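You operate a simulated robot arm through the tools that you are given. There is no shell and no other tool. Be economical: measure what you need, move in short steps, check, and stop when the job is done.

You run a simulated robot arm. Do the job below in one go: nothing can be reset, and whatever is moved stays where it is left.

Task
Track the elevator belt: bring the BELT pointer into its green band.
Fine: elevator running; draw the take-up bolt, tighten the screw on the side the pointer leans to, leave the other; slide the bolt home again, stop the elevator. Where these are worked on the way, their far stop is far enough and under half their travel is too little: take-up bolt.

Only the result counts: the job must be done as asked and must still hold three seconds after the hand-in. Knocking over, shifting, dropping, spilling or breaking anything else fails it.

Robot
A 6-joint arm with a two-finger parallel gripper, fixed in place. Base frame: the origin is at the foot of the arm, x ahead of it, y to its left, z up. Lengths are in mm, angles in degrees, forces in N, time in s.
With the tool pointing down near the work surface it reaches from about 360 to 760 mm from the base axis. Its first joint turns from -66.0 to 66.0 degrees. Payload 2.45 kg.
Tool frame: the origin (TCP) lies between the finger pads and is the grasp point; the fingertips stand 24 mm ahead of it; z points along the fingers, y is the line along which they close. Largest opening 68 mm; finger width 17, thickness 10; the body of the gripper, 40 by 70 mm, starts 41 mm behind the TCP.
Orientation is that of the tool frame in the base frame, as a unit quaternion [x, y, z, w]. With the fingers straight down and closing along the base's y, the tool's x points along the base's -x, its y along +y and its z along -z.

Tools
- The arm moves only by the tool drive_tool. Its argument "motion" is a list of rows, each a list of 6 numbers: the shift along the base's x, y, z in units of 500 mm (1.0 is 500 mm), then the turn, a rotation vector about the base's x, y, z in units of 180 degrees (1.0 is 180 degrees). In form: [[dx, dy, dz, wx, wy, wz], ...]. A call has 1 to 10 rows; each row is the pose to reach, as a shift and turn from the pose commanded when the call began. "hand" is the finger opening in mm, from 0 to 68, set as the call begins (left out, the last holds). A call with a number of a shift or a turn outside -1 to 1 is refused whole. A row lasts 0.2 s, in which the tool goes at most 50 mm and 8.6 degrees; a call with a longer step from one row to the next is refused whole, and so is a gripper value outside its range. A pose out of reach is approached as far as the arm can. The call stops where the force on the tool passes 40 N (or 10 N more than at its start, if that is more) or the arm is blocked; 0.2 s more then pass. The fingers move at their own pace (about 108 mm/s each) and stop on an object; they squeeze with about 29 N. The grip force told is the motor's: it shows also when the fingers shut on nothing. Time passes only in rows, and 0.2 s behind the last, so rows that repeat a pose let the fingers close. The reply holds the time, the measured pose of the TCP, the force on the tool along the base axes, the opening and the grip force, in the units named above and with some noise, with the torque about the TCP (base axes, N m) and any sound that the robot's microphone picked up, and new pictures: "views" is both (left out), scene, wrist or none.
- Cameras (640 x 400 px; columns grow to the right, rows downward): "scene" is fixed at [176.3, 438.6, 1482.9]; the picture's right is [-0.60, -0.80, 0.00], its down [-0.38, 0.29, -0.88] and it looks along [0.70, -0.53, -0.48] (base axes); focal length 279 px, centre (320, 200). "wrist" rides on the gripper at [84, 11, -75] in the tool frame; the picture's right is [-0.13, 0.99, 0.00], its down [-0.60, -0.08, -0.79] and it looks along [-0.79, -0.10, 0.61] (tool axes); focal length 251 px, centre (320, 200). There is no depth. A picture from a camera that has moved, and an enlarged one, comes with that camera's place and axes in the base frame and with its lens. The place of the scene camera against the robot may be out by one fixed shift of up to 25 mm in any direction.
- close_up(camera, box): a new picture of the part [left, top, right, bottom] of that camera's present view, enlarged. No time passes.
- finish_job(): hands the job in; it is judged then, once.

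Go step by step. Nothing tells you positions but the pictures and the camera data: compare them with the known pose of the tool, close in by small moves and look again before you grip or let go. The budget is 120 turns and 200 pictures, counting those below and the enlarged ones. Unless the task says otherwise, let go and move clear before handing in, and close with one line.

The tools are called after "Call:" as name(argument=value, ...) on one line, values as JSON. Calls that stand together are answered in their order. drive_tool: Moves the arm, as the interface text tells. Its arguments: {"type":"object","properties":{"motion":{"type":"array"},"hand":{"type":"number"},"views":{"type":"string","enum":["both","scene","wrist","none"]}},"required":["motion"]} The other tools are called the same way: close_up (camera, box) takes an enlarged picture of a part of a camera's view; finish_job () hands the job in.

At the start:

```text
time: 0.0
tool_pos: [480.2, 147.9, 1358.0]
tcp_rot: [0.0, 1.0, 0.0, 0.001]
wrist_force: [0.0, -0.4, -0.2]
torque: [-0.02, 0.01, -0.02]
grip_width: 68.0
grasp_force: 0.2
```

scene: 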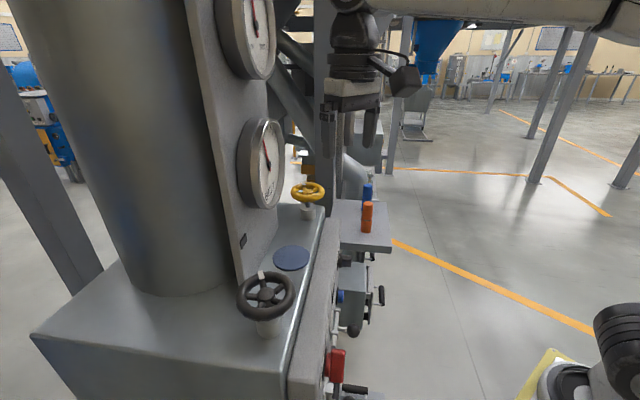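
wrist: 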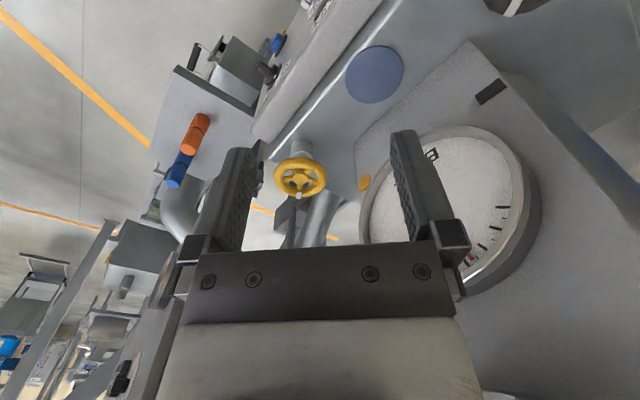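

I see a machine with two dials, two handwheels on top and a front panel with small controls at its side; I first look closer at each.

Call:
close_up(camera="scene", box=[220, 180, 420, 400])

Call:
close_up(camera="scene", box=[200, 0, 320, 220])

Call:
close_up(camera="wrist", box=[130, 0, 450, 250])

```text
1.82 times, centred on (320, 290) of scene
camera zoom: at [176.3, 438.6, 1482.9], right [-0.6, -0.8, 0.0], down [-0.38, 0.29, -0.88], along [0.7, -0.53, -0.48], focal length 508 px, centre (320, 36)
```

zoom: 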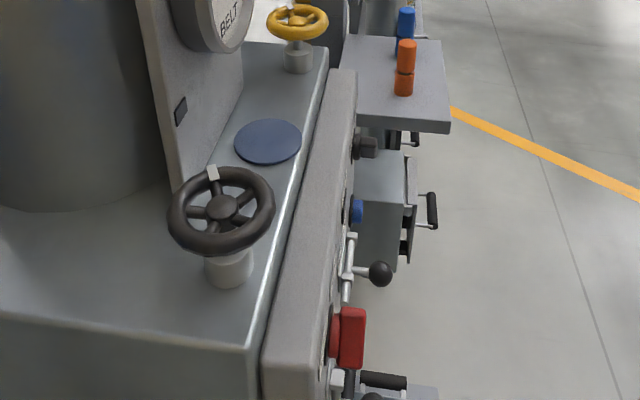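

```text
1.82 times, centred on (260, 110) of scene
camera zoom: at [176.3, 438.6, 1482.9], right [-0.6, -0.8, 0.0], down [-0.38, 0.29, -0.88], along [0.7, -0.53, -0.48], focal length 508 px, centre (429, 364)
```

zoom: 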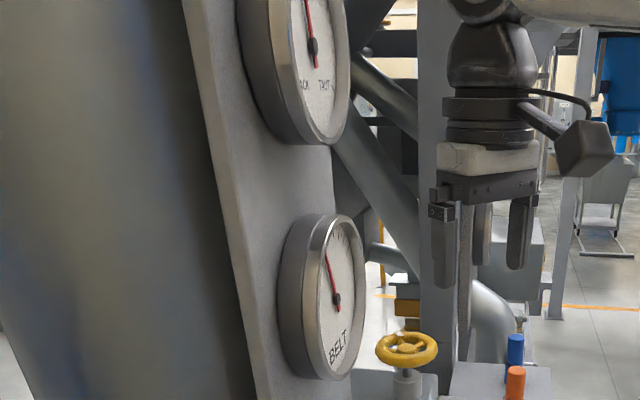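

```text
1.60 times, centred on (290, 125) of wrist
camera zoom: at [396.0, 159.9, 1433.6], right [0.13, 0.99, 0.0], down [0.6, -0.08, 0.79], along [0.79, -0.1, -0.61], focal length 402 px, centre (368, 320)
```

zoom: 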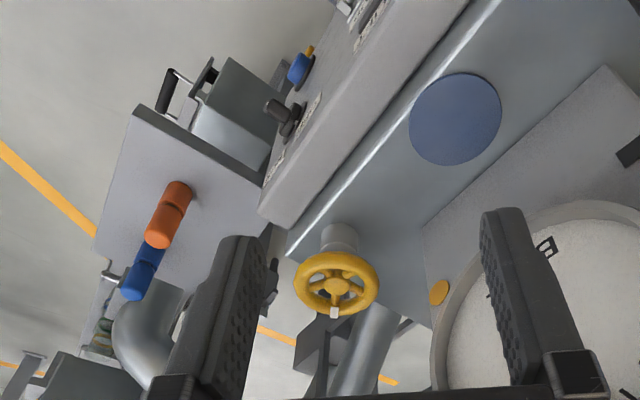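

The panel runs roughly from (455,326) to (683,92), facing the robot's side. I turn the tool 45° about vertical and back off to view the panel from the front.

Call:
drive_tool(motion=[[-0.036, -0.046, -0.02, 0, 0, 0.04], [-0.073, -0.092, -0.05, 0, 0, 0.08], [-0.11, -0.138, -0.09, 0, 0, 0.12], [-0.147, -0.184, -0.13, 0, 0, 0.165], [-0.183, -0.23, -0.17, 0, 0, 0.21], [-0.22, -0.276, -0.22, 0, 0, 0.25]], views="both")

```text
time: 1.4
tool_pos: [382.1, 8.7, 1245.8]
tcp_rot: [-0.383, 0.924, 0.0, 0.001]
wrist_force: [-0.1, -0.4, -0.8]
torque: [0.05, 0.05, 0.0]
grip_width: 67.9
grasp_force: 0.0
out of reach, approached as far as the arm can: row 6
camera wrist: at [314.3, -42.7, 1320.8], right [-0.61, 0.79, 0.0], down [0.48, 0.37, 0.79], along [0.63, 0.48, -0.61], focal length 251 px, centre (320, 200)
```

scene: 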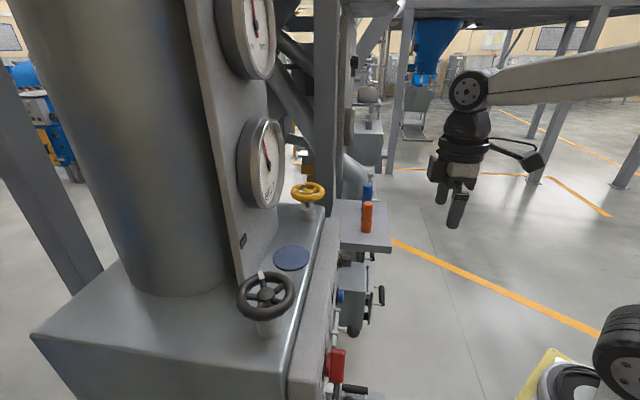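
wrist: 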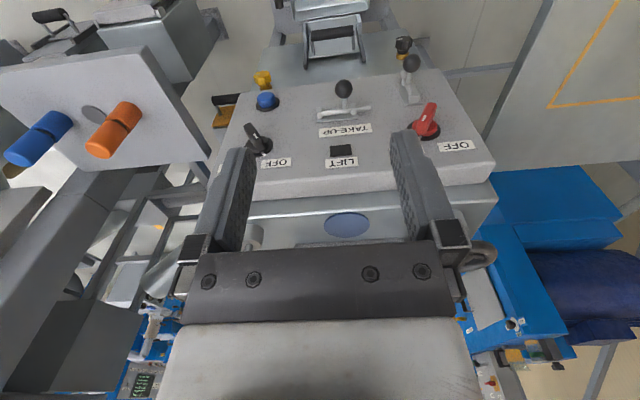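

Now the panel is visible (inverted). I enlarge it to read the labels.

Call:
close_up(camera="wrist", box=[200, 20, 500, 207])

Call:
close_up(camera="scene", box=[290, 230, 400, 400])

Call:
close_up(camera="scene", box=[200, 100, 340, 220])

Call:
close_up(camera="scene", box=[200, 0, 300, 90])

```text
2.13 times, centred on (350, 114) of wrist
camera zoom: at [314.3, -42.7, 1320.8], right [-0.61, 0.79, 0.0], down [0.48, 0.37, 0.79], along [0.63, 0.48, -0.61], focal length 536 px, centre (256, 384)
```

zoom: 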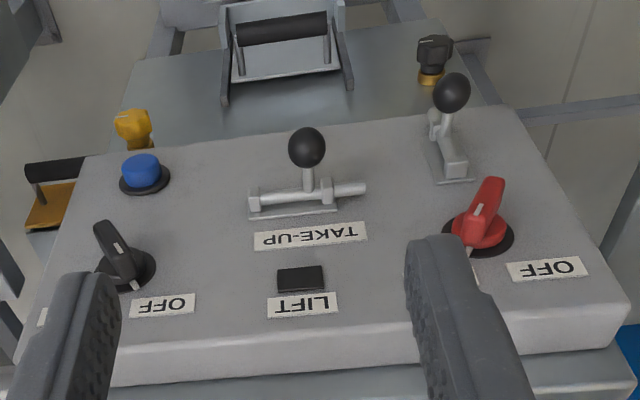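

```text
2.35 times, centred on (345, 315) of scene
camera zoom: at [176.2, 438.6, 1482.9], right [-0.6, -0.8, 0.0], down [-0.38, 0.29, -0.88], along [0.7, -0.53, -0.48], focal length 657 px, centre (261, -71)
```

zoom: 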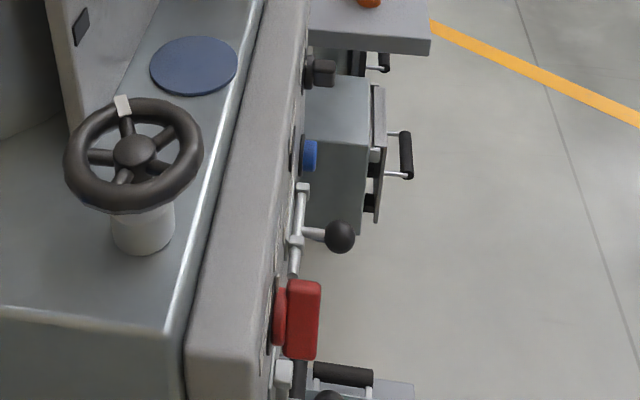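

```text
3.33 times, centred on (270, 160) of scene
camera zoom: at [176.2, 438.6, 1482.9], right [-0.6, -0.8, 0.0], down [-0.38, 0.29, -0.88], along [0.7, -0.53, -0.48], focal length 931 px, centre (487, 333)
```

zoom: 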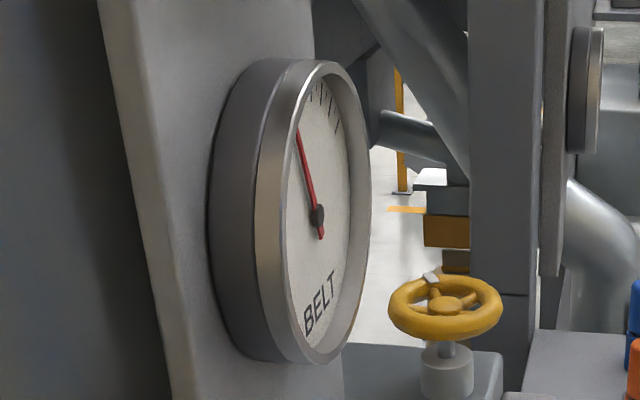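

```text
4.44 times, centred on (250, 45) of scene
camera zoom: at [176.2, 438.6, 1482.9], right [-0.6, -0.8, 0.0], down [-0.38, 0.29, -0.88], along [0.7, -0.53, -0.48], focal length 1241 px, centre (631, 889)
```

zoom: 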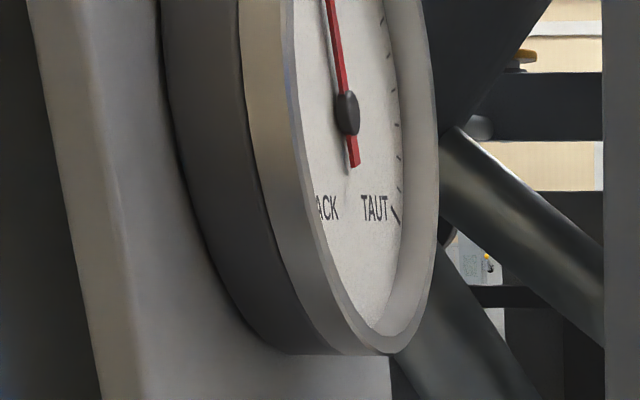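

The panel face is near the plane x+y≈650, with rotary switches at about (396,232,975) and (594,35,985) and the take-up bolt knob near (465,121,917). I tilt the tool 45° toward the panel to look at the labels straight on.

Call:
drive_tool(motion=[[0.02, 0.01, -0.05, 0.03, -0.03, 0], [0.04, 0.02, -0.1, 0.06, -0.06, 0], [0.06, 0.03, -0.15, 0.09, -0.09, 0], [0.08, 0.04, -0.2, 0.12, -0.12, 0], [0.1, 0.05, -0.25, 0.15, -0.15, 0], [0.11, 0.06, -0.31, 0.177, -0.177, 0]], views="wrist")

```text
time: 2.8
tool_pos: [435.6, 39.9, 1092.5]
tcp_rot: [-0.353, 0.854, 0.146, 0.354]
wrist_force: [0.4, -1.1, 0.2]
torque: [0.05, -0.02, -0.02]
grip_width: 67.9
grasp_force: 0.1
camera wrist: at [348.3, -31.6, 1086.4], right [-0.64, 0.77, 0.09], down [-0.04, -0.15, 0.99], along [0.77, 0.62, 0.13], focal length 251 px, centre (320, 200)
```

wrist: 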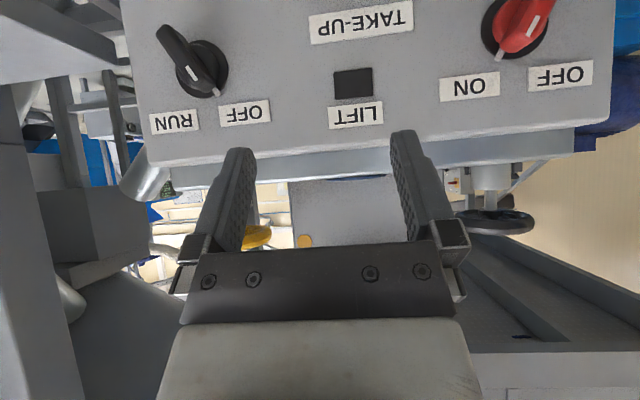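

Red switch reads OFF/ON, black one OFF/RUN. I zoom to see where each points.

Call:
close_up(camera="wrist", box=[420, 0, 620, 125])

Call:
close_up(camera="wrist", box=[120, 0, 320, 140])

```text
3.20 times, centred on (520, 62) of wrist
camera zoom: at [348.3, -31.6, 1086.4], right [-0.64, 0.77, 0.09], down [-0.04, -0.15, 0.99], along [0.77, 0.62, 0.13], focal length 805 px, centre (-320, 640)
```

zoom: 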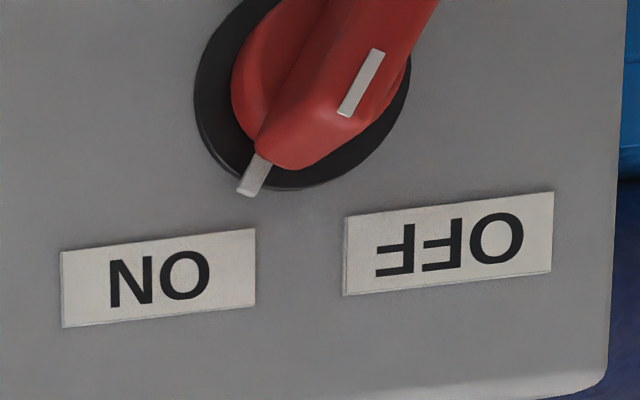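

```text
2.86 times, centred on (220, 70) of wrist
camera zoom: at [348.3, -31.6, 1086.4], right [-0.64, 0.77, 0.09], down [-0.04, -0.15, 0.99], along [0.77, 0.62, 0.13], focal length 718 px, centre (606, 571)
```

zoom: 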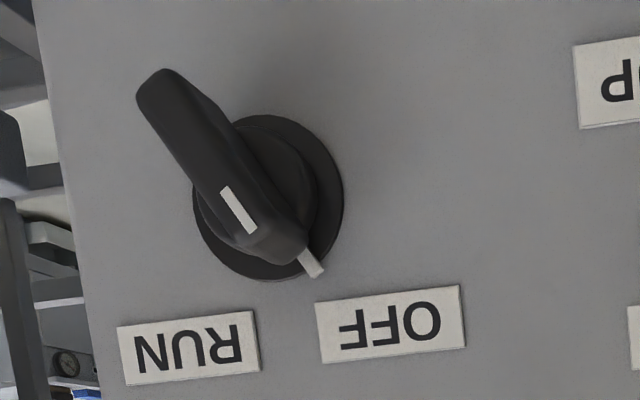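

The mains (red) is at ON, the elevator (black) at OFF; pointing positions are ±40° about vertical. I'd like the camera above the hand when working the panel, so I roll the tool about its own axis in the free space.

Call:
drive_tool(motion=[[0, 0, 0, 0.0227, 0.0227, -0.0321], [0, 0, 0, 0.0454, 0.0454, -0.0642], [0, 0, 0, 0.0681, 0.0681, -0.0963], [0, 0, 0, 0.0908, 0.0908, -0.1284], [0, 0, 0, 0.1135, 0.1135, -0.1605], [0, 0, 0, 0.1362, 0.1362, -0.1926], [0, 0, 0, 0.1589, 0.1589, -0.2247], [0, 0, 0, 0.1816, 0.1816, -0.2568], [0, 0, 0, 0.2043, 0.2043, -0.2889], [0, 0, 0, 0.227, 0.227, -0.321]], views="none")

Call:
drive_tool(motion=[[0, 0, 0, 0.0227, 0.0227, -0.0321], [0, 0, 0, 0.0454, 0.0454, -0.0642], [0, 0, 0, 0.0681, 0.0681, -0.0963], [0, 0, 0, 0.0908, 0.0908, -0.1284], [0, 0, 0, 0.1135, 0.1135, -0.1605], [0, 0, 0, 0.1362, 0.1362, -0.1926], [0, 0, 0, 0.1589, 0.1589, -0.2247], [0, 0, 0, 0.1816, 0.1816, -0.2568], [0, 0, 0, 0.2043, 0.2043, -0.2889], [0, 0, 0, 0.227, 0.227, -0.321]], views="both")

```text
time: 5.0
tool_pos: [435.7, 41.0, 1092.8]
tcp_rot: [0.294, 0.876, 0.342, 0.172]
wrist_force: [0.9, 0.1, 0.2]
torque: [0.01, 0.04, -0.02]
grip_width: 68.0
grasp_force: 0.1
```

```text
time: 7.2
tool_pos: [434.3, 40.2, 1092.0]
tcp_rot: [0.795, 0.471, 0.37, -0.094]
wrist_force: [-0.6, 0.3, -0.5]
torque: [-0.01, 0.03, -0.03]
grip_width: 68.0
grasp_force: 0.0
camera wrist: at [430.4, 54.7, 1204.3], right [0.78, -0.62, 0.11], down [-0.63, -0.76, 0.14], along [0.0, -0.18, -0.98], focal length 251 px, centre (320, 200)
```

scene: 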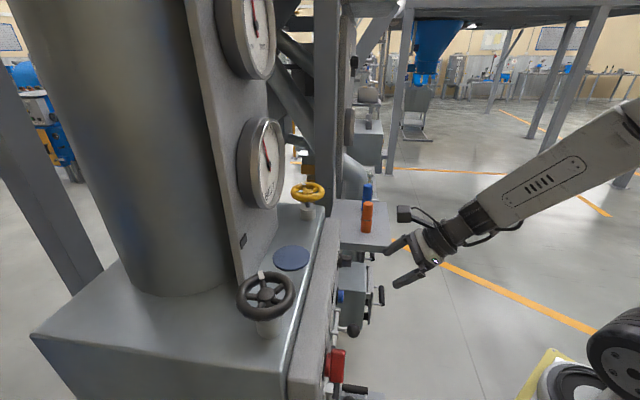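
wrist: 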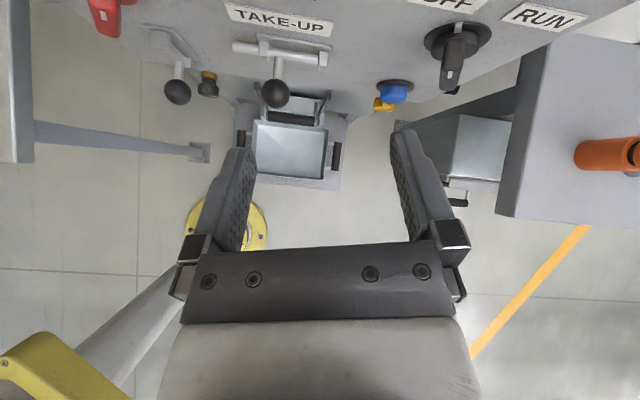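

The roll worked and the picture is upright now. I move to a pre-grip pose in front of the black elevator switch, tool square to the panel and rolled 40° to straddle its handle.

Call:
drive_tool(motion=[[0.038, -0.017, -0.035, 0.0144, -0.0437, 0.0087], [0.076, -0.034, -0.07, 0.0289, -0.0875, 0.0174], [0.114, -0.051, -0.105, 0.0433, -0.1312, 0.0261], [0.152, -0.068, -0.14, 0.0577, -0.1749, 0.0348], [0.19, -0.085, -0.175, 0.0722, -0.2187, 0.0435], [0.228, -0.103, -0.21, 0.0866, -0.2624, 0.0522]], views="both")

```text
time: 8.6
tool_pos: [548.8, -9.3, 987.7]
tcp_rot: [0.52, 0.48, 0.707, -0.029]
wrist_force: [0.9, 0.0, 0.2]
torque: [-0.02, -0.02, 0.02]
grip_width: 68.0
grasp_force: 0.1
camera wrist: at [463.6, -29.9, 1060.4], right [0.59, -0.59, 0.54], down [-0.33, -0.79, -0.51], along [0.74, 0.13, -0.67], focal length 251 px, centre (320, 200)
```

scene: 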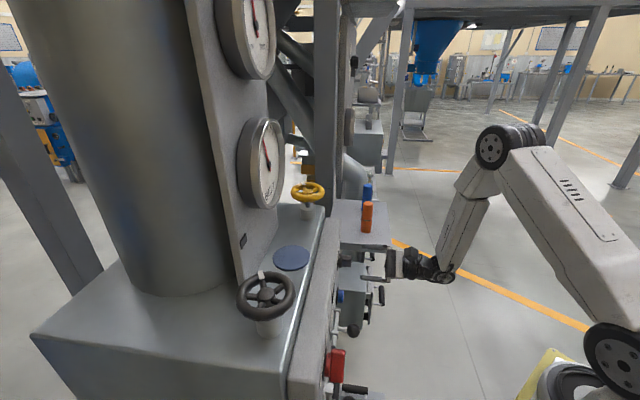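
wrist: 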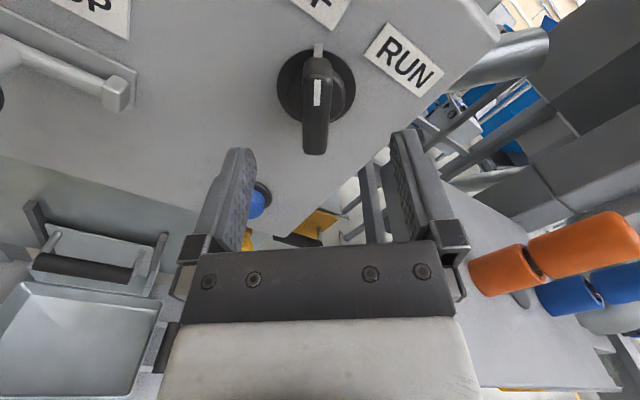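

The handle lies centred between the fingers. I advance 50 mm along the panel normal.

Call:
drive_tool(motion=[[0.023, 0.0245, 0.001, 0, 0, 0], [0.046, 0.049, 0.001, 0, 0, 0], [0.068, 0.0735, 0.002, 0, 0, 0]], views="wrist")

```text
time: 9.4
tool_pos: [583.1, 27.3, 987.1]
tcp_rot: [0.52, 0.479, 0.706, -0.03]
wrist_force: [0.3, 1.1, -0.6]
torque: [-0.02, 0.01, -0.04]
grip_width: 67.8
grasp_force: 0.0
camera wrist: at [498.2, 6.2, 1059.2], right [0.6, -0.59, 0.54], down [-0.33, -0.8, -0.51], along [0.73, 0.13, -0.67], focal length 251 px, centre (320, 200)
```

wrist: 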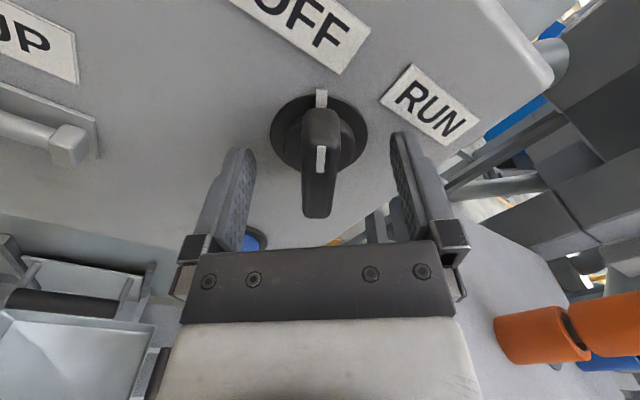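

Fingers straddle the handle near the panel; I close on it.

Call:
drive_tool(motion=[[0, 0, 0, 0, 0, 0], [0, 0, 0, 0, 0, 0], [0, 0, 0, 0, 0, 0]], hand=0, views="wrist")

```text
time: 10.2
tool_pos: [584.2, 26.9, 986.6]
tcp_rot: [0.521, 0.479, 0.705, -0.03]
wrist_force: [1.0, 7.6, -6.3]
torque: [0.01, -0.02, 0.08]
grip_width: 37.7
grasp_force: 44.8
camera wrist: at [498.0, 6.7, 1058.8], right [0.6, -0.59, 0.54], down [-0.33, -0.8, -0.51], along [0.73, 0.13, -0.67], focal length 251 px, centre (320, 200)
```

wrist: 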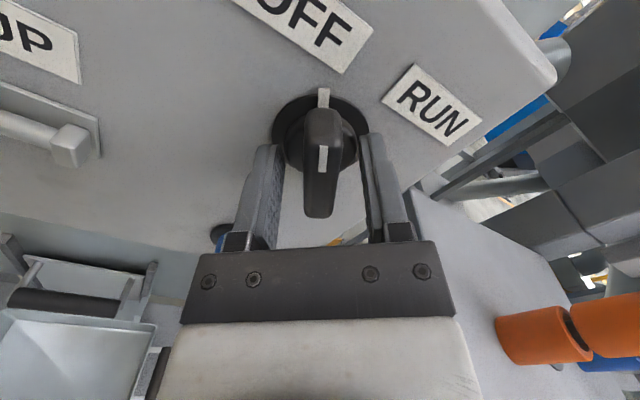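

The tips caught the round collar (38 mm) rather than the bar. I open, back off 15 mm and close again on the bar.

Call:
drive_tool(motion=[[0, 0, 0, 0, 0, 0], [-0.021, -0.021, 0, 0, 0, 0]], hand=60, views="none")

Call:
drive_tool(motion=[[0, 0, 0, 0, 0, 0], [0, 0, 0, 0, 0, 0], [0, 0, 0, 0, 0, 0]], hand=0, views="wrist")

```text
time: 10.8
tool_pos: [572.5, 15.3, 987.7]
tcp_rot: [0.521, 0.48, 0.706, -0.03]
wrist_force: [0.2, -0.5, 0.0]
torque: [0.0, -0.02, -0.01]
grip_width: 60.3
grasp_force: 0.1
```

```text
time: 11.6
tool_pos: [572.5, 15.4, 988.1]
tcp_rot: [0.521, 0.479, 0.705, -0.031]
wrist_force: [-1.6, -0.6, -0.8]
torque: [0.48, 0.42, -0.19]
grip_width: 19.0
grasp_force: 37.0
camera wrist: at [486.8, -4.7, 1059.2], right [0.6, -0.59, 0.54], down [-0.33, -0.79, -0.51], along [0.73, 0.13, -0.67], focal length 251 px, centre (320, 200)
```

wrist: 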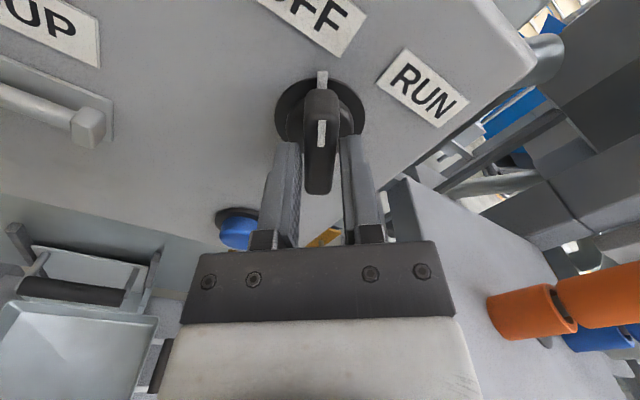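

The bar is held (19 mm). I turn it clockwise about 80° to RUN.

Call:
drive_tool(motion=[[0, 0, 0, 0.0314, 0.0314, 0], [0, 0, 0, 0.0628, 0.0628, 0], [0, 0, 0, 0.0943, 0.0943, 0], [0, 0, 0, 0.1257, 0.1257, 0], [0, 0, 0, 0.157, 0.157, 0], [0, 0, 0, 0.1885, 0.1885, 0], [0, 0, 0, 0.22, 0.22, 0], [0, 0, 0, 0.2514, 0.2514, 0], [0, 0, 0, 0.283, 0.283, 0], [0, 0, 0, 0.314, 0.314, 0]], views="both")

```text
time: 13.8
tool_pos: [575.0, 13.4, 988.2]
tcp_rot: [0.706, 0.032, 0.524, -0.475]
wrist_force: [20.4, -16.1, -8.2]
torque: [-1.18, -0.17, 0.12]
grip_width: 18.6
grasp_force: 36.1
camera wrist: at [564.8, -83.1, 1046.4], right [0.48, -0.48, -0.73], down [-0.88, -0.24, -0.42], along [0.02, 0.84, -0.54], focal length 251 px, centre (320, 200)
```

scene: 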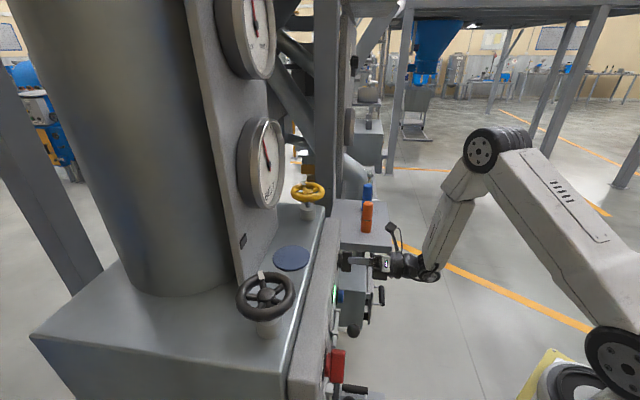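
wrist: 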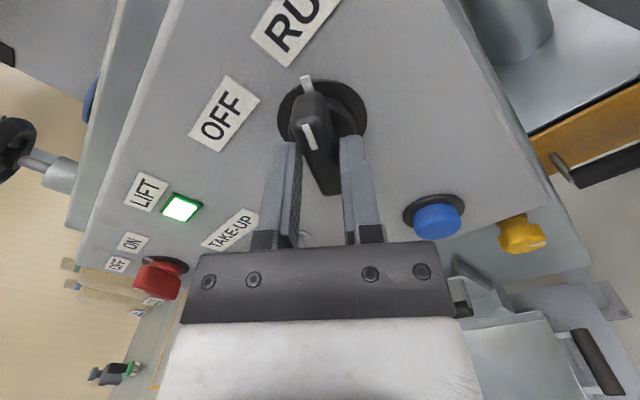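

The LIFT lamp is lit: elevator running. I release and back off while un-rolling to upright.

Call:
drive_tool(motion=[[0, 0, 0, 0, 0, 0], [0, 0, 0, 0, 0, 0], [-0.03, -0.03, 0, 0, 0, 0], [-0.07, -0.07, 0, 0, 0, 0], [-0.1, -0.1, 0, -0.0314, -0.0314, 0], [-0.11, -0.1, 0, -0.0628, -0.0628, 0], [-0.12, -0.1, 0, -0.0943, -0.0943, 0], [-0.13, -0.1, 0, -0.1257, -0.1257, 0], [-0.14, -0.1, 0, -0.157, -0.157, 0]], hand=60, views="both")

Call:
close_up(camera="scene", box=[220, 100, 320, 220])

Call:
close_up(camera="scene", box=[290, 230, 400, 400])

```text
time: 15.8
tool_pos: [501.9, -35.0, 989.4]
tcp_rot: [0.652, 0.274, 0.654, -0.268]
wrist_force: [-0.8, -0.8, 0.6]
torque: [0.01, 0.0, -0.03]
grip_width: 60.1
grasp_force: 0.0
camera wrist: at [456.7, -94.5, 1072.5], right [0.7, -0.7, -0.12], down [-0.61, -0.51, -0.6], along [0.36, 0.5, -0.79], focal length 251 px, centre (320, 200)
```

scene: 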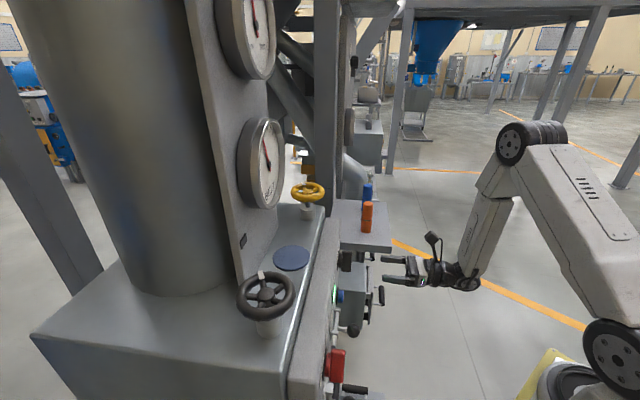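
wrist: 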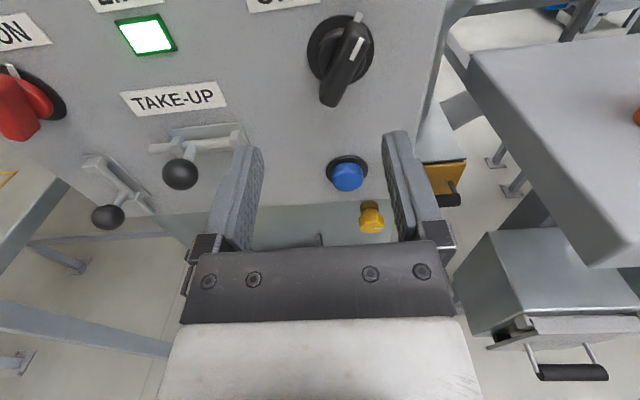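

```text
3.33 times, centred on (270, 160) of scene
camera zoom: at [176.3, 438.6, 1482.9], right [-0.6, -0.8, 0.0], down [-0.38, 0.29, -0.88], along [0.7, -0.53, -0.48], focal length 931 px, centre (487, 333)
```

zoom: 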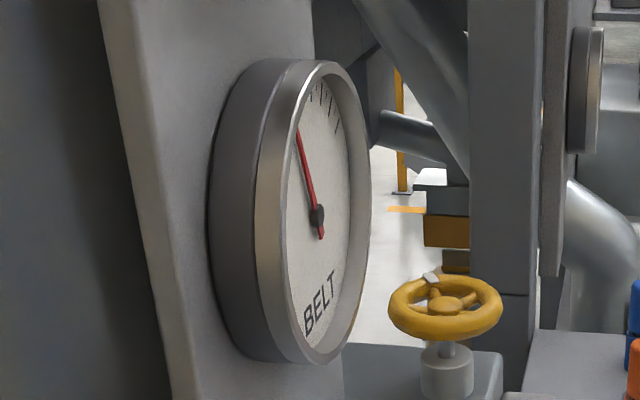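

```text
2.35 times, centred on (345, 315) of scene
camera zoom: at [176.3, 438.6, 1482.9], right [-0.6, -0.8, 0.0], down [-0.38, 0.29, -0.88], along [0.7, -0.53, -0.48], focal length 657 px, centre (261, -71)
```

zoom: 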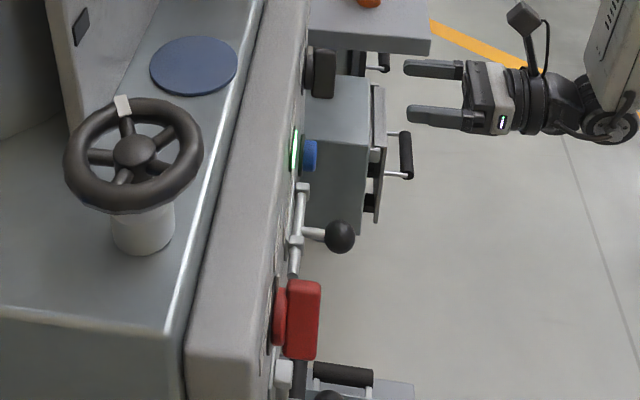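

Elevator runs; the BELT pointer leans left (dark wheel side), to be verified from the front. Next I look at the take-up bolt from in front.

Call:
drive_tool(motion=[[-0.045, 0.052, -0.01, 0, 0, 0], [-0.09, 0.104, -0.02, 0, 0, 0], [-0.135, 0.156, -0.04, 0, 0, 0], [-0.18, 0.208, -0.05, 0, 0, 0]], views="wrist")

Call:
close_up(camera="wrist", box=[160, 0, 480, 200])

```text
time: 16.8
tool_pos: [410.3, 70.4, 961.7]
tcp_rot: [0.653, 0.274, 0.653, -0.269]
wrist_force: [0.7, 0.0, 0.5]
torque: [0.0, 0.0, 0.0]
grip_width: 60.2
grasp_force: 0.1
camera wrist: at [366.2, 11.0, 1047.0], right [0.7, -0.7, -0.12], down [-0.61, -0.51, -0.6], along [0.36, 0.5, -0.79], focal length 251 px, centre (320, 200)
```

wrist: 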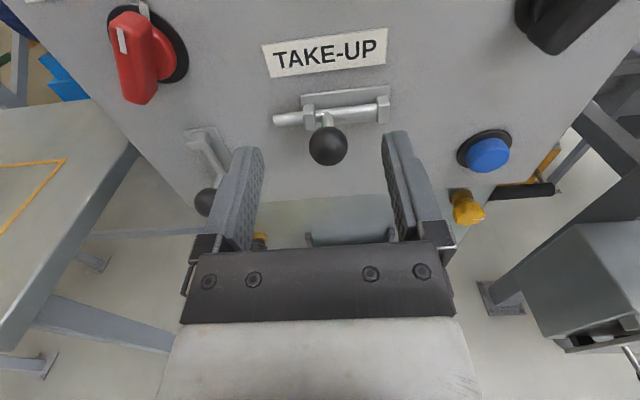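

```text
2.00 times, centred on (320, 100) of wrist
camera zoom: at [366.2, 11.0, 1047.0], right [0.7, -0.7, -0.12], down [-0.61, -0.51, -0.6], along [0.36, 0.5, -0.79], focal length 503 px, centre (320, 400)
```

zoom: 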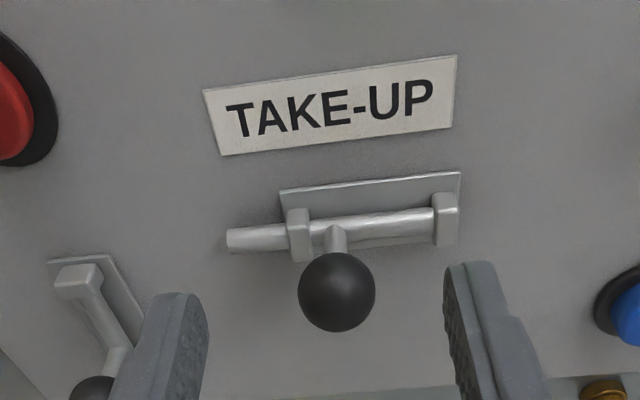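

The bolt is shot to the left with its ball knob beside the left bracket, so it is drawn by sliding right. Ball at about (466,125,917); I go down level with it and then straddle it.

Call:
drive_tool(motion=[[0, 0, -0.045, 0, 0, 0], [0, 0, -0.09, 0, 0, 0], [0.03, 0.03, -0.09, 0, 0, 0], [0.06, 0.06, -0.09, 0, 0, 0], [0.08, 0.078, -0.09, 0, 0, 0]], views="wrist")

```text
time: 18.0
tool_pos: [452.0, 108.2, 916.7]
tcp_rot: [0.653, 0.272, 0.653, -0.27]
wrist_force: [-0.2, 1.2, 0.0]
torque: [-0.03, 0.0, 0.03]
grip_width: 60.2
grasp_force: 0.0
camera wrist: at [406.9, 48.6, 1002.0], right [0.7, -0.7, -0.13], down [-0.61, -0.51, -0.6], along [0.36, 0.5, -0.79], focal length 251 px, centre (320, 200)
```

wrist: 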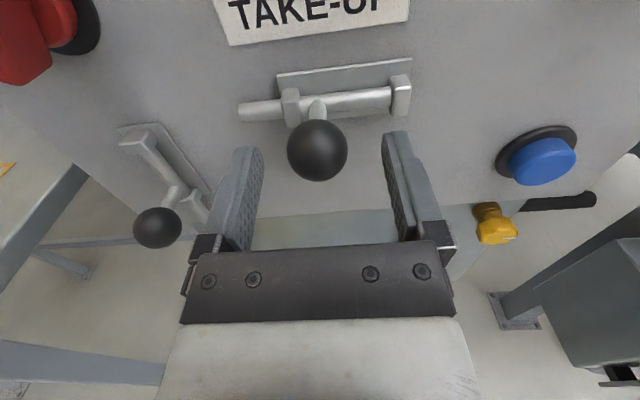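

The ball is centred; I advance 17 mm more and close.

Call:
drive_tool(motion=[[0.012, 0.012, 0, 0, 0, 0], [0.024, 0.024, 0, 0, 0, 0]], views="none")

Call:
drive_tool(motion=[[0, 0, 0, 0, 0, 0], [0, 0, 0, 0, 0, 0]], hand=0, views="wrist")

```text
time: 18.6
tool_pos: [464.8, 121.6, 918.3]
tcp_rot: [0.653, 0.272, 0.653, -0.27]
wrist_force: [0.2, -0.4, 0.2]
torque: [-0.03, 0.04, 0.0]
grip_width: 60.1
grasp_force: 0.0
```

```text
time: 19.2
tool_pos: [465.4, 121.5, 918.4]
tcp_rot: [0.652, 0.273, 0.653, -0.27]
wrist_force: [1.9, 2.8, 0.4]
torque: [-0.01, 0.08, -0.01]
grip_width: 29.1
grasp_force: 43.6
camera wrist: at [419.3, 60.7, 1002.5], right [0.7, -0.7, -0.12], down [-0.61, -0.51, -0.6], along [0.36, 0.5, -0.79], focal length 251 px, centre (320, 200)
```

wrist: 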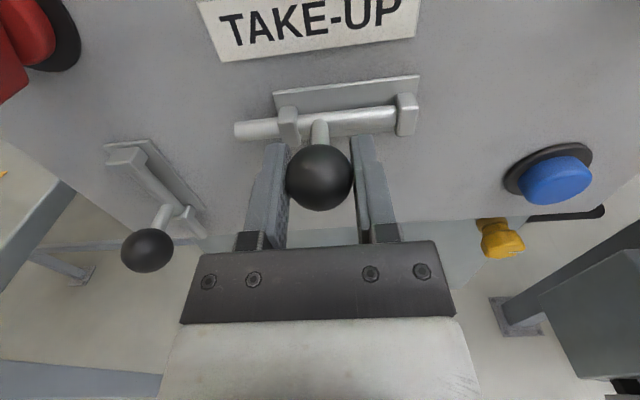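

Ball is held (29 mm). I slide it right in small steps until it stops.

Call:
drive_tool(motion=[[0.0113, -0.0113, 0, 0, 0, 0], [0.0226, -0.0226, 0, 0, 0, 0], [0.034, -0.034, 0, 0, 0, 0], [0.045, -0.045, 0, 0, 0, 0], [0.0565, -0.0565, 0, 0, 0, 0], [0.068, -0.068, 0, 0, 0, 0]], views="wrist")

```text
time: 20.4
tool_pos: [485.8, 100.8, 917.9]
tcp_rot: [0.65, 0.277, 0.65, -0.28]
wrist_force: [-3.1, 8.9, 3.2]
torque: [-0.02, -0.04, 0.15]
grip_width: 28.8
grasp_force: 43.3
stopped in row 5: the force on the tool passed its limit at 47 N (the readings are from after the stop); the commanded pose is now the measured one
camera wrist: at [441.5, 38.7, 1002.2], right [0.72, -0.68, -0.13], down [-0.61, -0.52, -0.6], along [0.34, 0.51, -0.79], focal length 251 px, centre (320, 200)
```

wrist: 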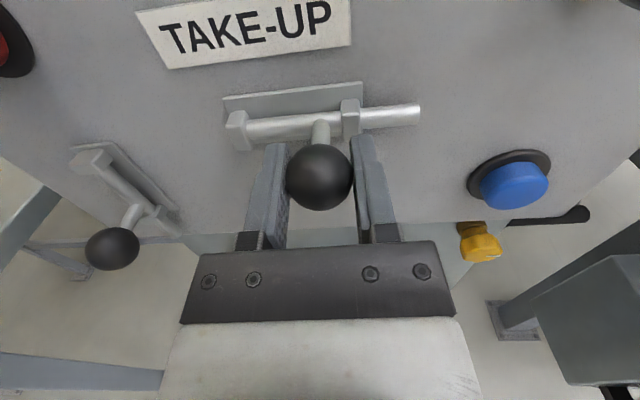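

The knob now stands against the right bracket as it stood against the left one before: drawn fully. I release and back off.

Call:
drive_tool(motion=[[0, 0, 0, 0, 0, 0], [0, 0, 0, 0, 0, 0], [-0.03, -0.03, 0, 0, 0, 0], [-0.08, -0.08, 0, 0, 0, 0], [-0.11, -0.11, 0.04, 0, 0, 0], [-0.11, -0.11, 0.12, 0, 0, 0]], hand=60, views="both")

```text
time: 21.8
tool_pos: [431.3, 44.9, 976.3]
tcp_rot: [0.651, 0.277, 0.65, -0.278]
wrist_force: [-0.2, 0.0, 0.5]
torque: [-0.02, -0.02, 0.02]
grip_width: 59.7
grasp_force: 0.0
camera wrist: at [386.9, -16.5, 1061.9], right [0.72, -0.69, -0.13], down [-0.61, -0.52, -0.6], along [0.35, 0.51, -0.79], focal length 251 px, centre (320, 200)
```

scene: 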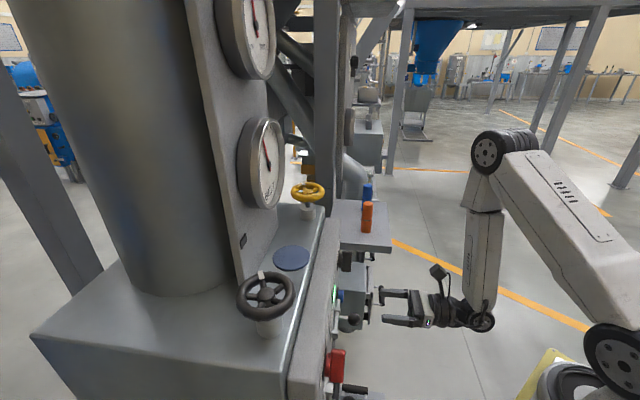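
wrist: 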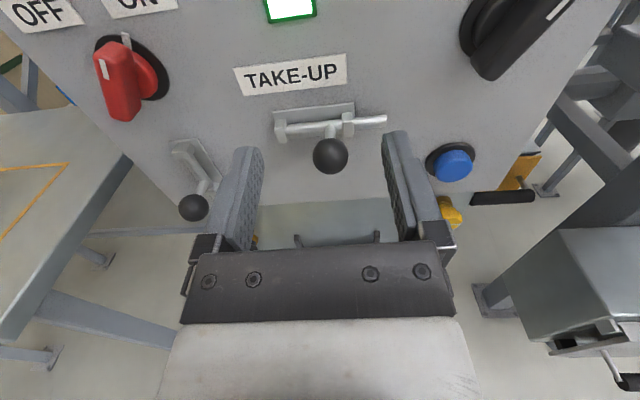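

The bolt stays drawn. Now I roll the camera back to the robot side and rise to view the BELT dial from in front.

Call:
drive_tool(motion=[[0, 0, 0.044, -0.031, -0.031, 0.0182], [0, 0, 0.088, -0.062, -0.062, 0.0364], [0, 0, 0.132, -0.093, -0.093, 0.0546], [0, 0, 0.176, -0.124, -0.124, 0.0728], [0, 0, 0.22, -0.155, -0.155, 0.091], [0, 0, 0.264, -0.186, -0.186, 0.1092], [0, 0, 0.308, -0.217, -0.217, 0.1274], [0, 0, 0.352, -0.248, -0.248, 0.1456], [0, 0, 0.396, -0.279, -0.279, 0.1638], [0, 0, 0.44, -0.31, -0.31, 0.182]], views="none")

Call:
drive_tool(motion=[[0.012, 0.0172, 0.022, -0.031, -0.031, 0.0182], [0.024, 0.0344, 0.044, -0.062, -0.062, 0.0364], [0.036, 0.0516, 0.066, -0.093, -0.093, 0.0546], [0.048, 0.0688, 0.088, -0.124, -0.124, 0.0728], [0.06, 0.086, 0.11, -0.155, -0.155, 0.091], [0.072, 0.103, 0.132, -0.186, -0.186, 0.1092], [0.084, 0.12, 0.154, -0.217, -0.217, 0.1274], [0.096, 0.1376, 0.176, -0.248, -0.248, 0.1456], [0.108, 0.155, 0.198, -0.279, -0.279, 0.1638], [0.12, 0.172, 0.22, -0.31, -0.31, 0.182]], views="both")

```text
time: 24.0
tool_pos: [430.0, 44.5, 1197.3]
tcp_rot: [0.241, 0.784, 0.571, 0.037]
wrist_force: [0.5, -0.7, -0.6]
torque: [0.04, -0.03, -0.01]
grip_width: 60.1
grasp_force: 0.1
```

```text
time: 26.2
tool_pos: [492.2, 130.5, 1308.4]
tcp_rot: [-0.297, 0.875, 0.188, 0.334]
wrist_force: [0.7, 0.0, 0.3]
torque: [0.01, -0.01, 0.01]
grip_width: 60.2
grasp_force: 0.1
camera wrist: at [399.7, 65.8, 1305.2], right [-0.56, 0.8, 0.22], down [0.04, -0.24, 0.97], along [0.83, 0.55, 0.1], focal length 251 px, centre (320, 200)
```

scene: 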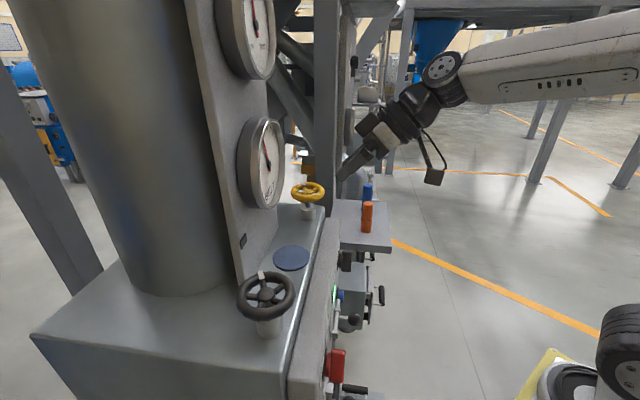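
wrist: 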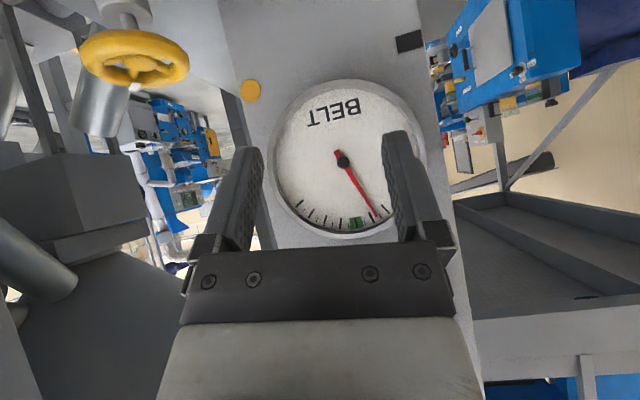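

Call:
close_up(camera="wrist", box=[210, 60, 450, 250])

Call:
close_up(camera="scene", box=[220, 240, 320, 350])

```text
2.11 times, centred on (330, 155) of wrist
camera zoom: at [399.7, 65.8, 1305.2], right [-0.56, 0.8, 0.22], down [0.04, -0.24, 0.97], along [0.83, 0.55, 0.1], focal length 529 px, centre (299, 295)
```

zoom: 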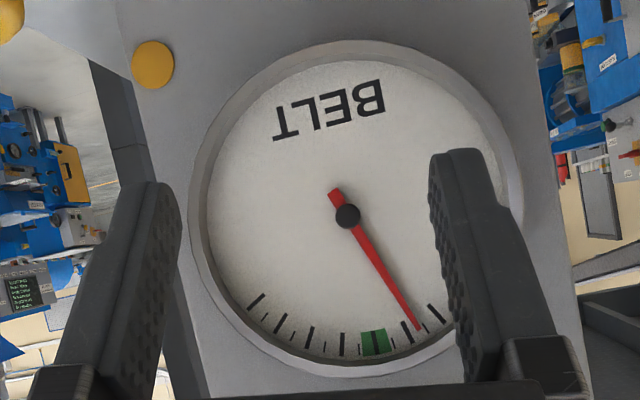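

```text
3.64 times, centred on (270, 295) of scene
camera zoom: at [176.3, 438.6, 1482.9], right [-0.6, -0.8, 0.0], down [-0.38, 0.29, -0.88], along [0.7, -0.53, -0.48], focal length 1016 px, centre (502, -146)
```

zoom: 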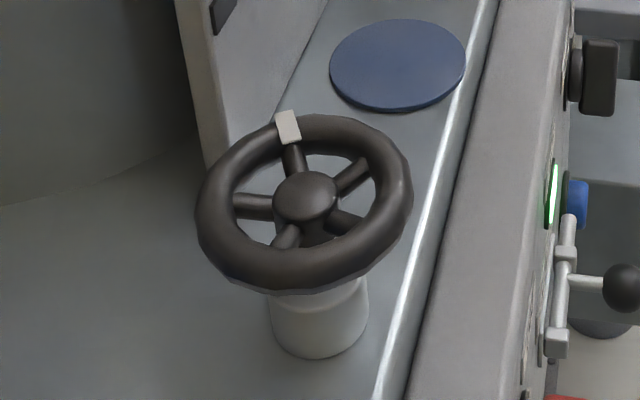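

The pointer leans true-left by about 19° (green band at the top), so the left, dark handwheel is the one to tighten. I estimate its centre at (449,328,1175), Ø85; I go to a pre-grip pose with the hand horizontal and fingers closing vertically on its rim.

Call:
drive_tool(motion=[[-0.0162, 0.0189, -0.0256, 0.0387, 0.0247, -0.0073], [-0.0324, 0.0378, -0.0512, 0.0774, 0.0494, -0.0146], [-0.0486, 0.0567, -0.0768, 0.1161, 0.0741, -0.0219], [-0.0648, 0.0756, -0.1024, 0.1548, 0.0988, -0.0292], [-0.081, 0.0945, -0.128, 0.1935, 0.1235, -0.0365], [-0.0972, 0.1134, -0.1536, 0.2322, 0.1482, -0.0438], [-0.1134, 0.1323, -0.1792, 0.2709, 0.1729, -0.0511], [-0.1296, 0.1512, -0.2048, 0.3096, 0.1976, -0.0584], [-0.1458, 0.1701, -0.2304, 0.3483, 0.2223, -0.0657], [-0.162, 0.189, -0.256, 0.387, 0.247, -0.073]], hand=44, views="both")

```text
time: 28.4
tool_pos: [411.5, 225.4, 1180.7]
tcp_rot: [0.123, 0.696, 0.697, 0.122]
wrist_force: [-0.5, -0.2, 0.1]
torque: [0.01, 0.0, 0.0]
grip_width: 44.1
grasp_force: 0.2
camera wrist: at [305.7, 183.9, 1191.6], right [0.12, -0.05, 0.99], down [0.3, -0.95, -0.08], along [0.95, 0.3, -0.1], focal length 251 px, centre (320, 200)
```

scene: 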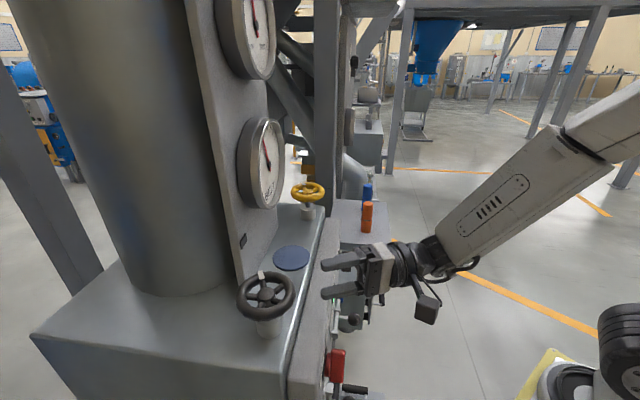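
wrist: 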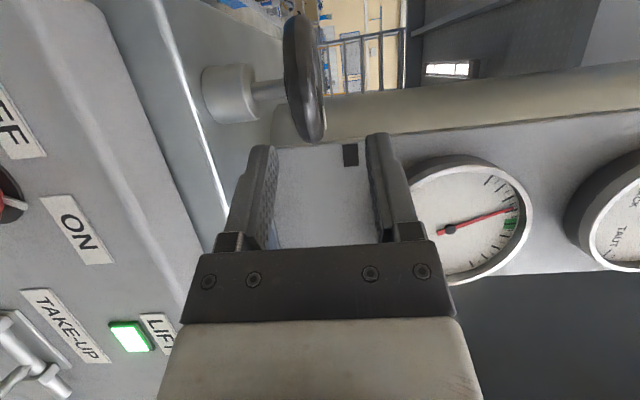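

Both the wheel and the dial are in the wrist view. The wheel plane is near z=1169; I lower 12 mm and advance onto the rim.

Call:
drive_tool(motion=[[0.005, 0.01, -0.024, 0, 0, 0], [0.02, 0.045, -0.024, 0, 0, 0], [0.037, 0.08, -0.024, 0, 0, 0], [0.0536, 0.1148, -0.024, 0, 0, 0]], views="both")

Call:
close_up(camera="scene", box=[220, 240, 360, 350])

```text
time: 29.4
tool_pos: [437.1, 282.1, 1169.0]
tcp_rot: [0.123, 0.696, 0.697, 0.122]
wrist_force: [0.2, 0.3, -0.3]
torque: [0.0, 0.0, -0.01]
grip_width: 44.0
grasp_force: 0.1
camera wrist: at [332.2, 241.4, 1179.3], right [0.12, -0.05, 0.99], down [0.3, -0.95, -0.08], along [0.95, 0.3, -0.1], focal length 251 px, centre (320, 200)
```

scene: 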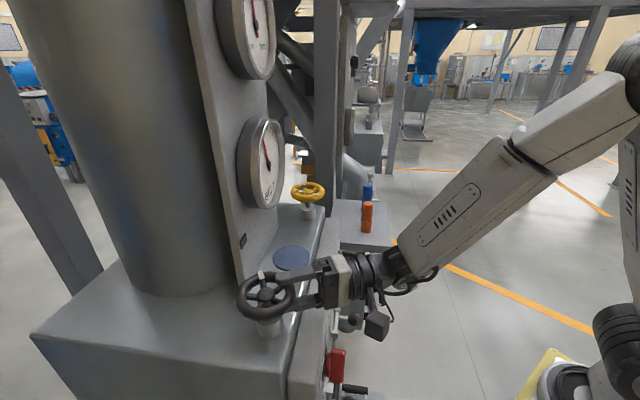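
wrist: 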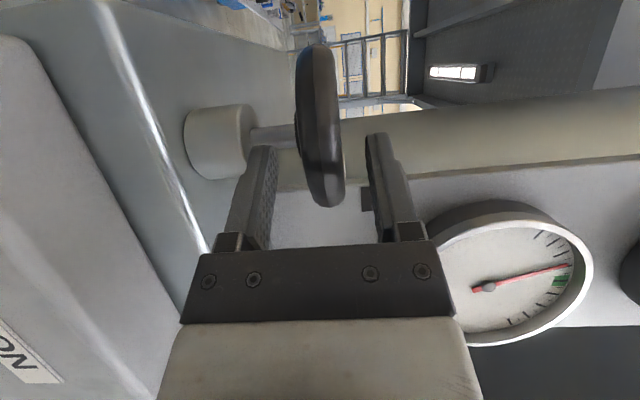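

```text
3.64 times, centred on (290, 295) of scene
camera zoom: at [176.3, 438.6, 1482.9], right [-0.6, -0.8, 0.0], down [-0.38, 0.29, -0.88], along [0.7, -0.53, -0.48], focal length 1016 px, centre (429, -146)
```

zoom: 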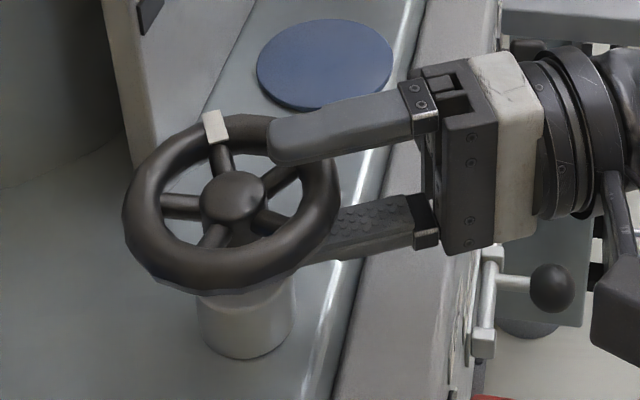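

The rim is well between the fingers. I close on it.

Call:
drive_tool(motion=[[0, 0, 0, 0, 0, 0], [0, 0, 0, 0, 0, 0]], hand=0, views="wrist")

```text
time: 30.0
tool_pos: [437.1, 282.9, 1169.3]
tcp_rot: [0.122, 0.695, 0.698, 0.122]
wrist_force: [-0.8, -0.5, 17.4]
torque: [-0.48, 0.36, 0.12]
grip_width: 17.9
grasp_force: 35.8
camera wrist: at [332.3, 241.4, 1180.7], right [0.12, -0.05, 0.99], down [0.3, -0.95, -0.08], along [0.95, 0.3, -0.1], focal length 251 px, centre (320, 200)
```

wrist: 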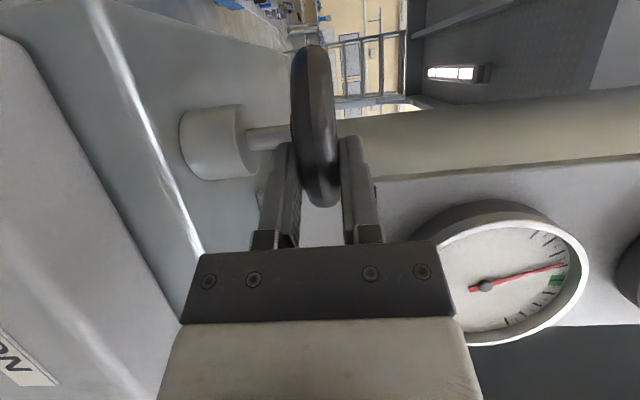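

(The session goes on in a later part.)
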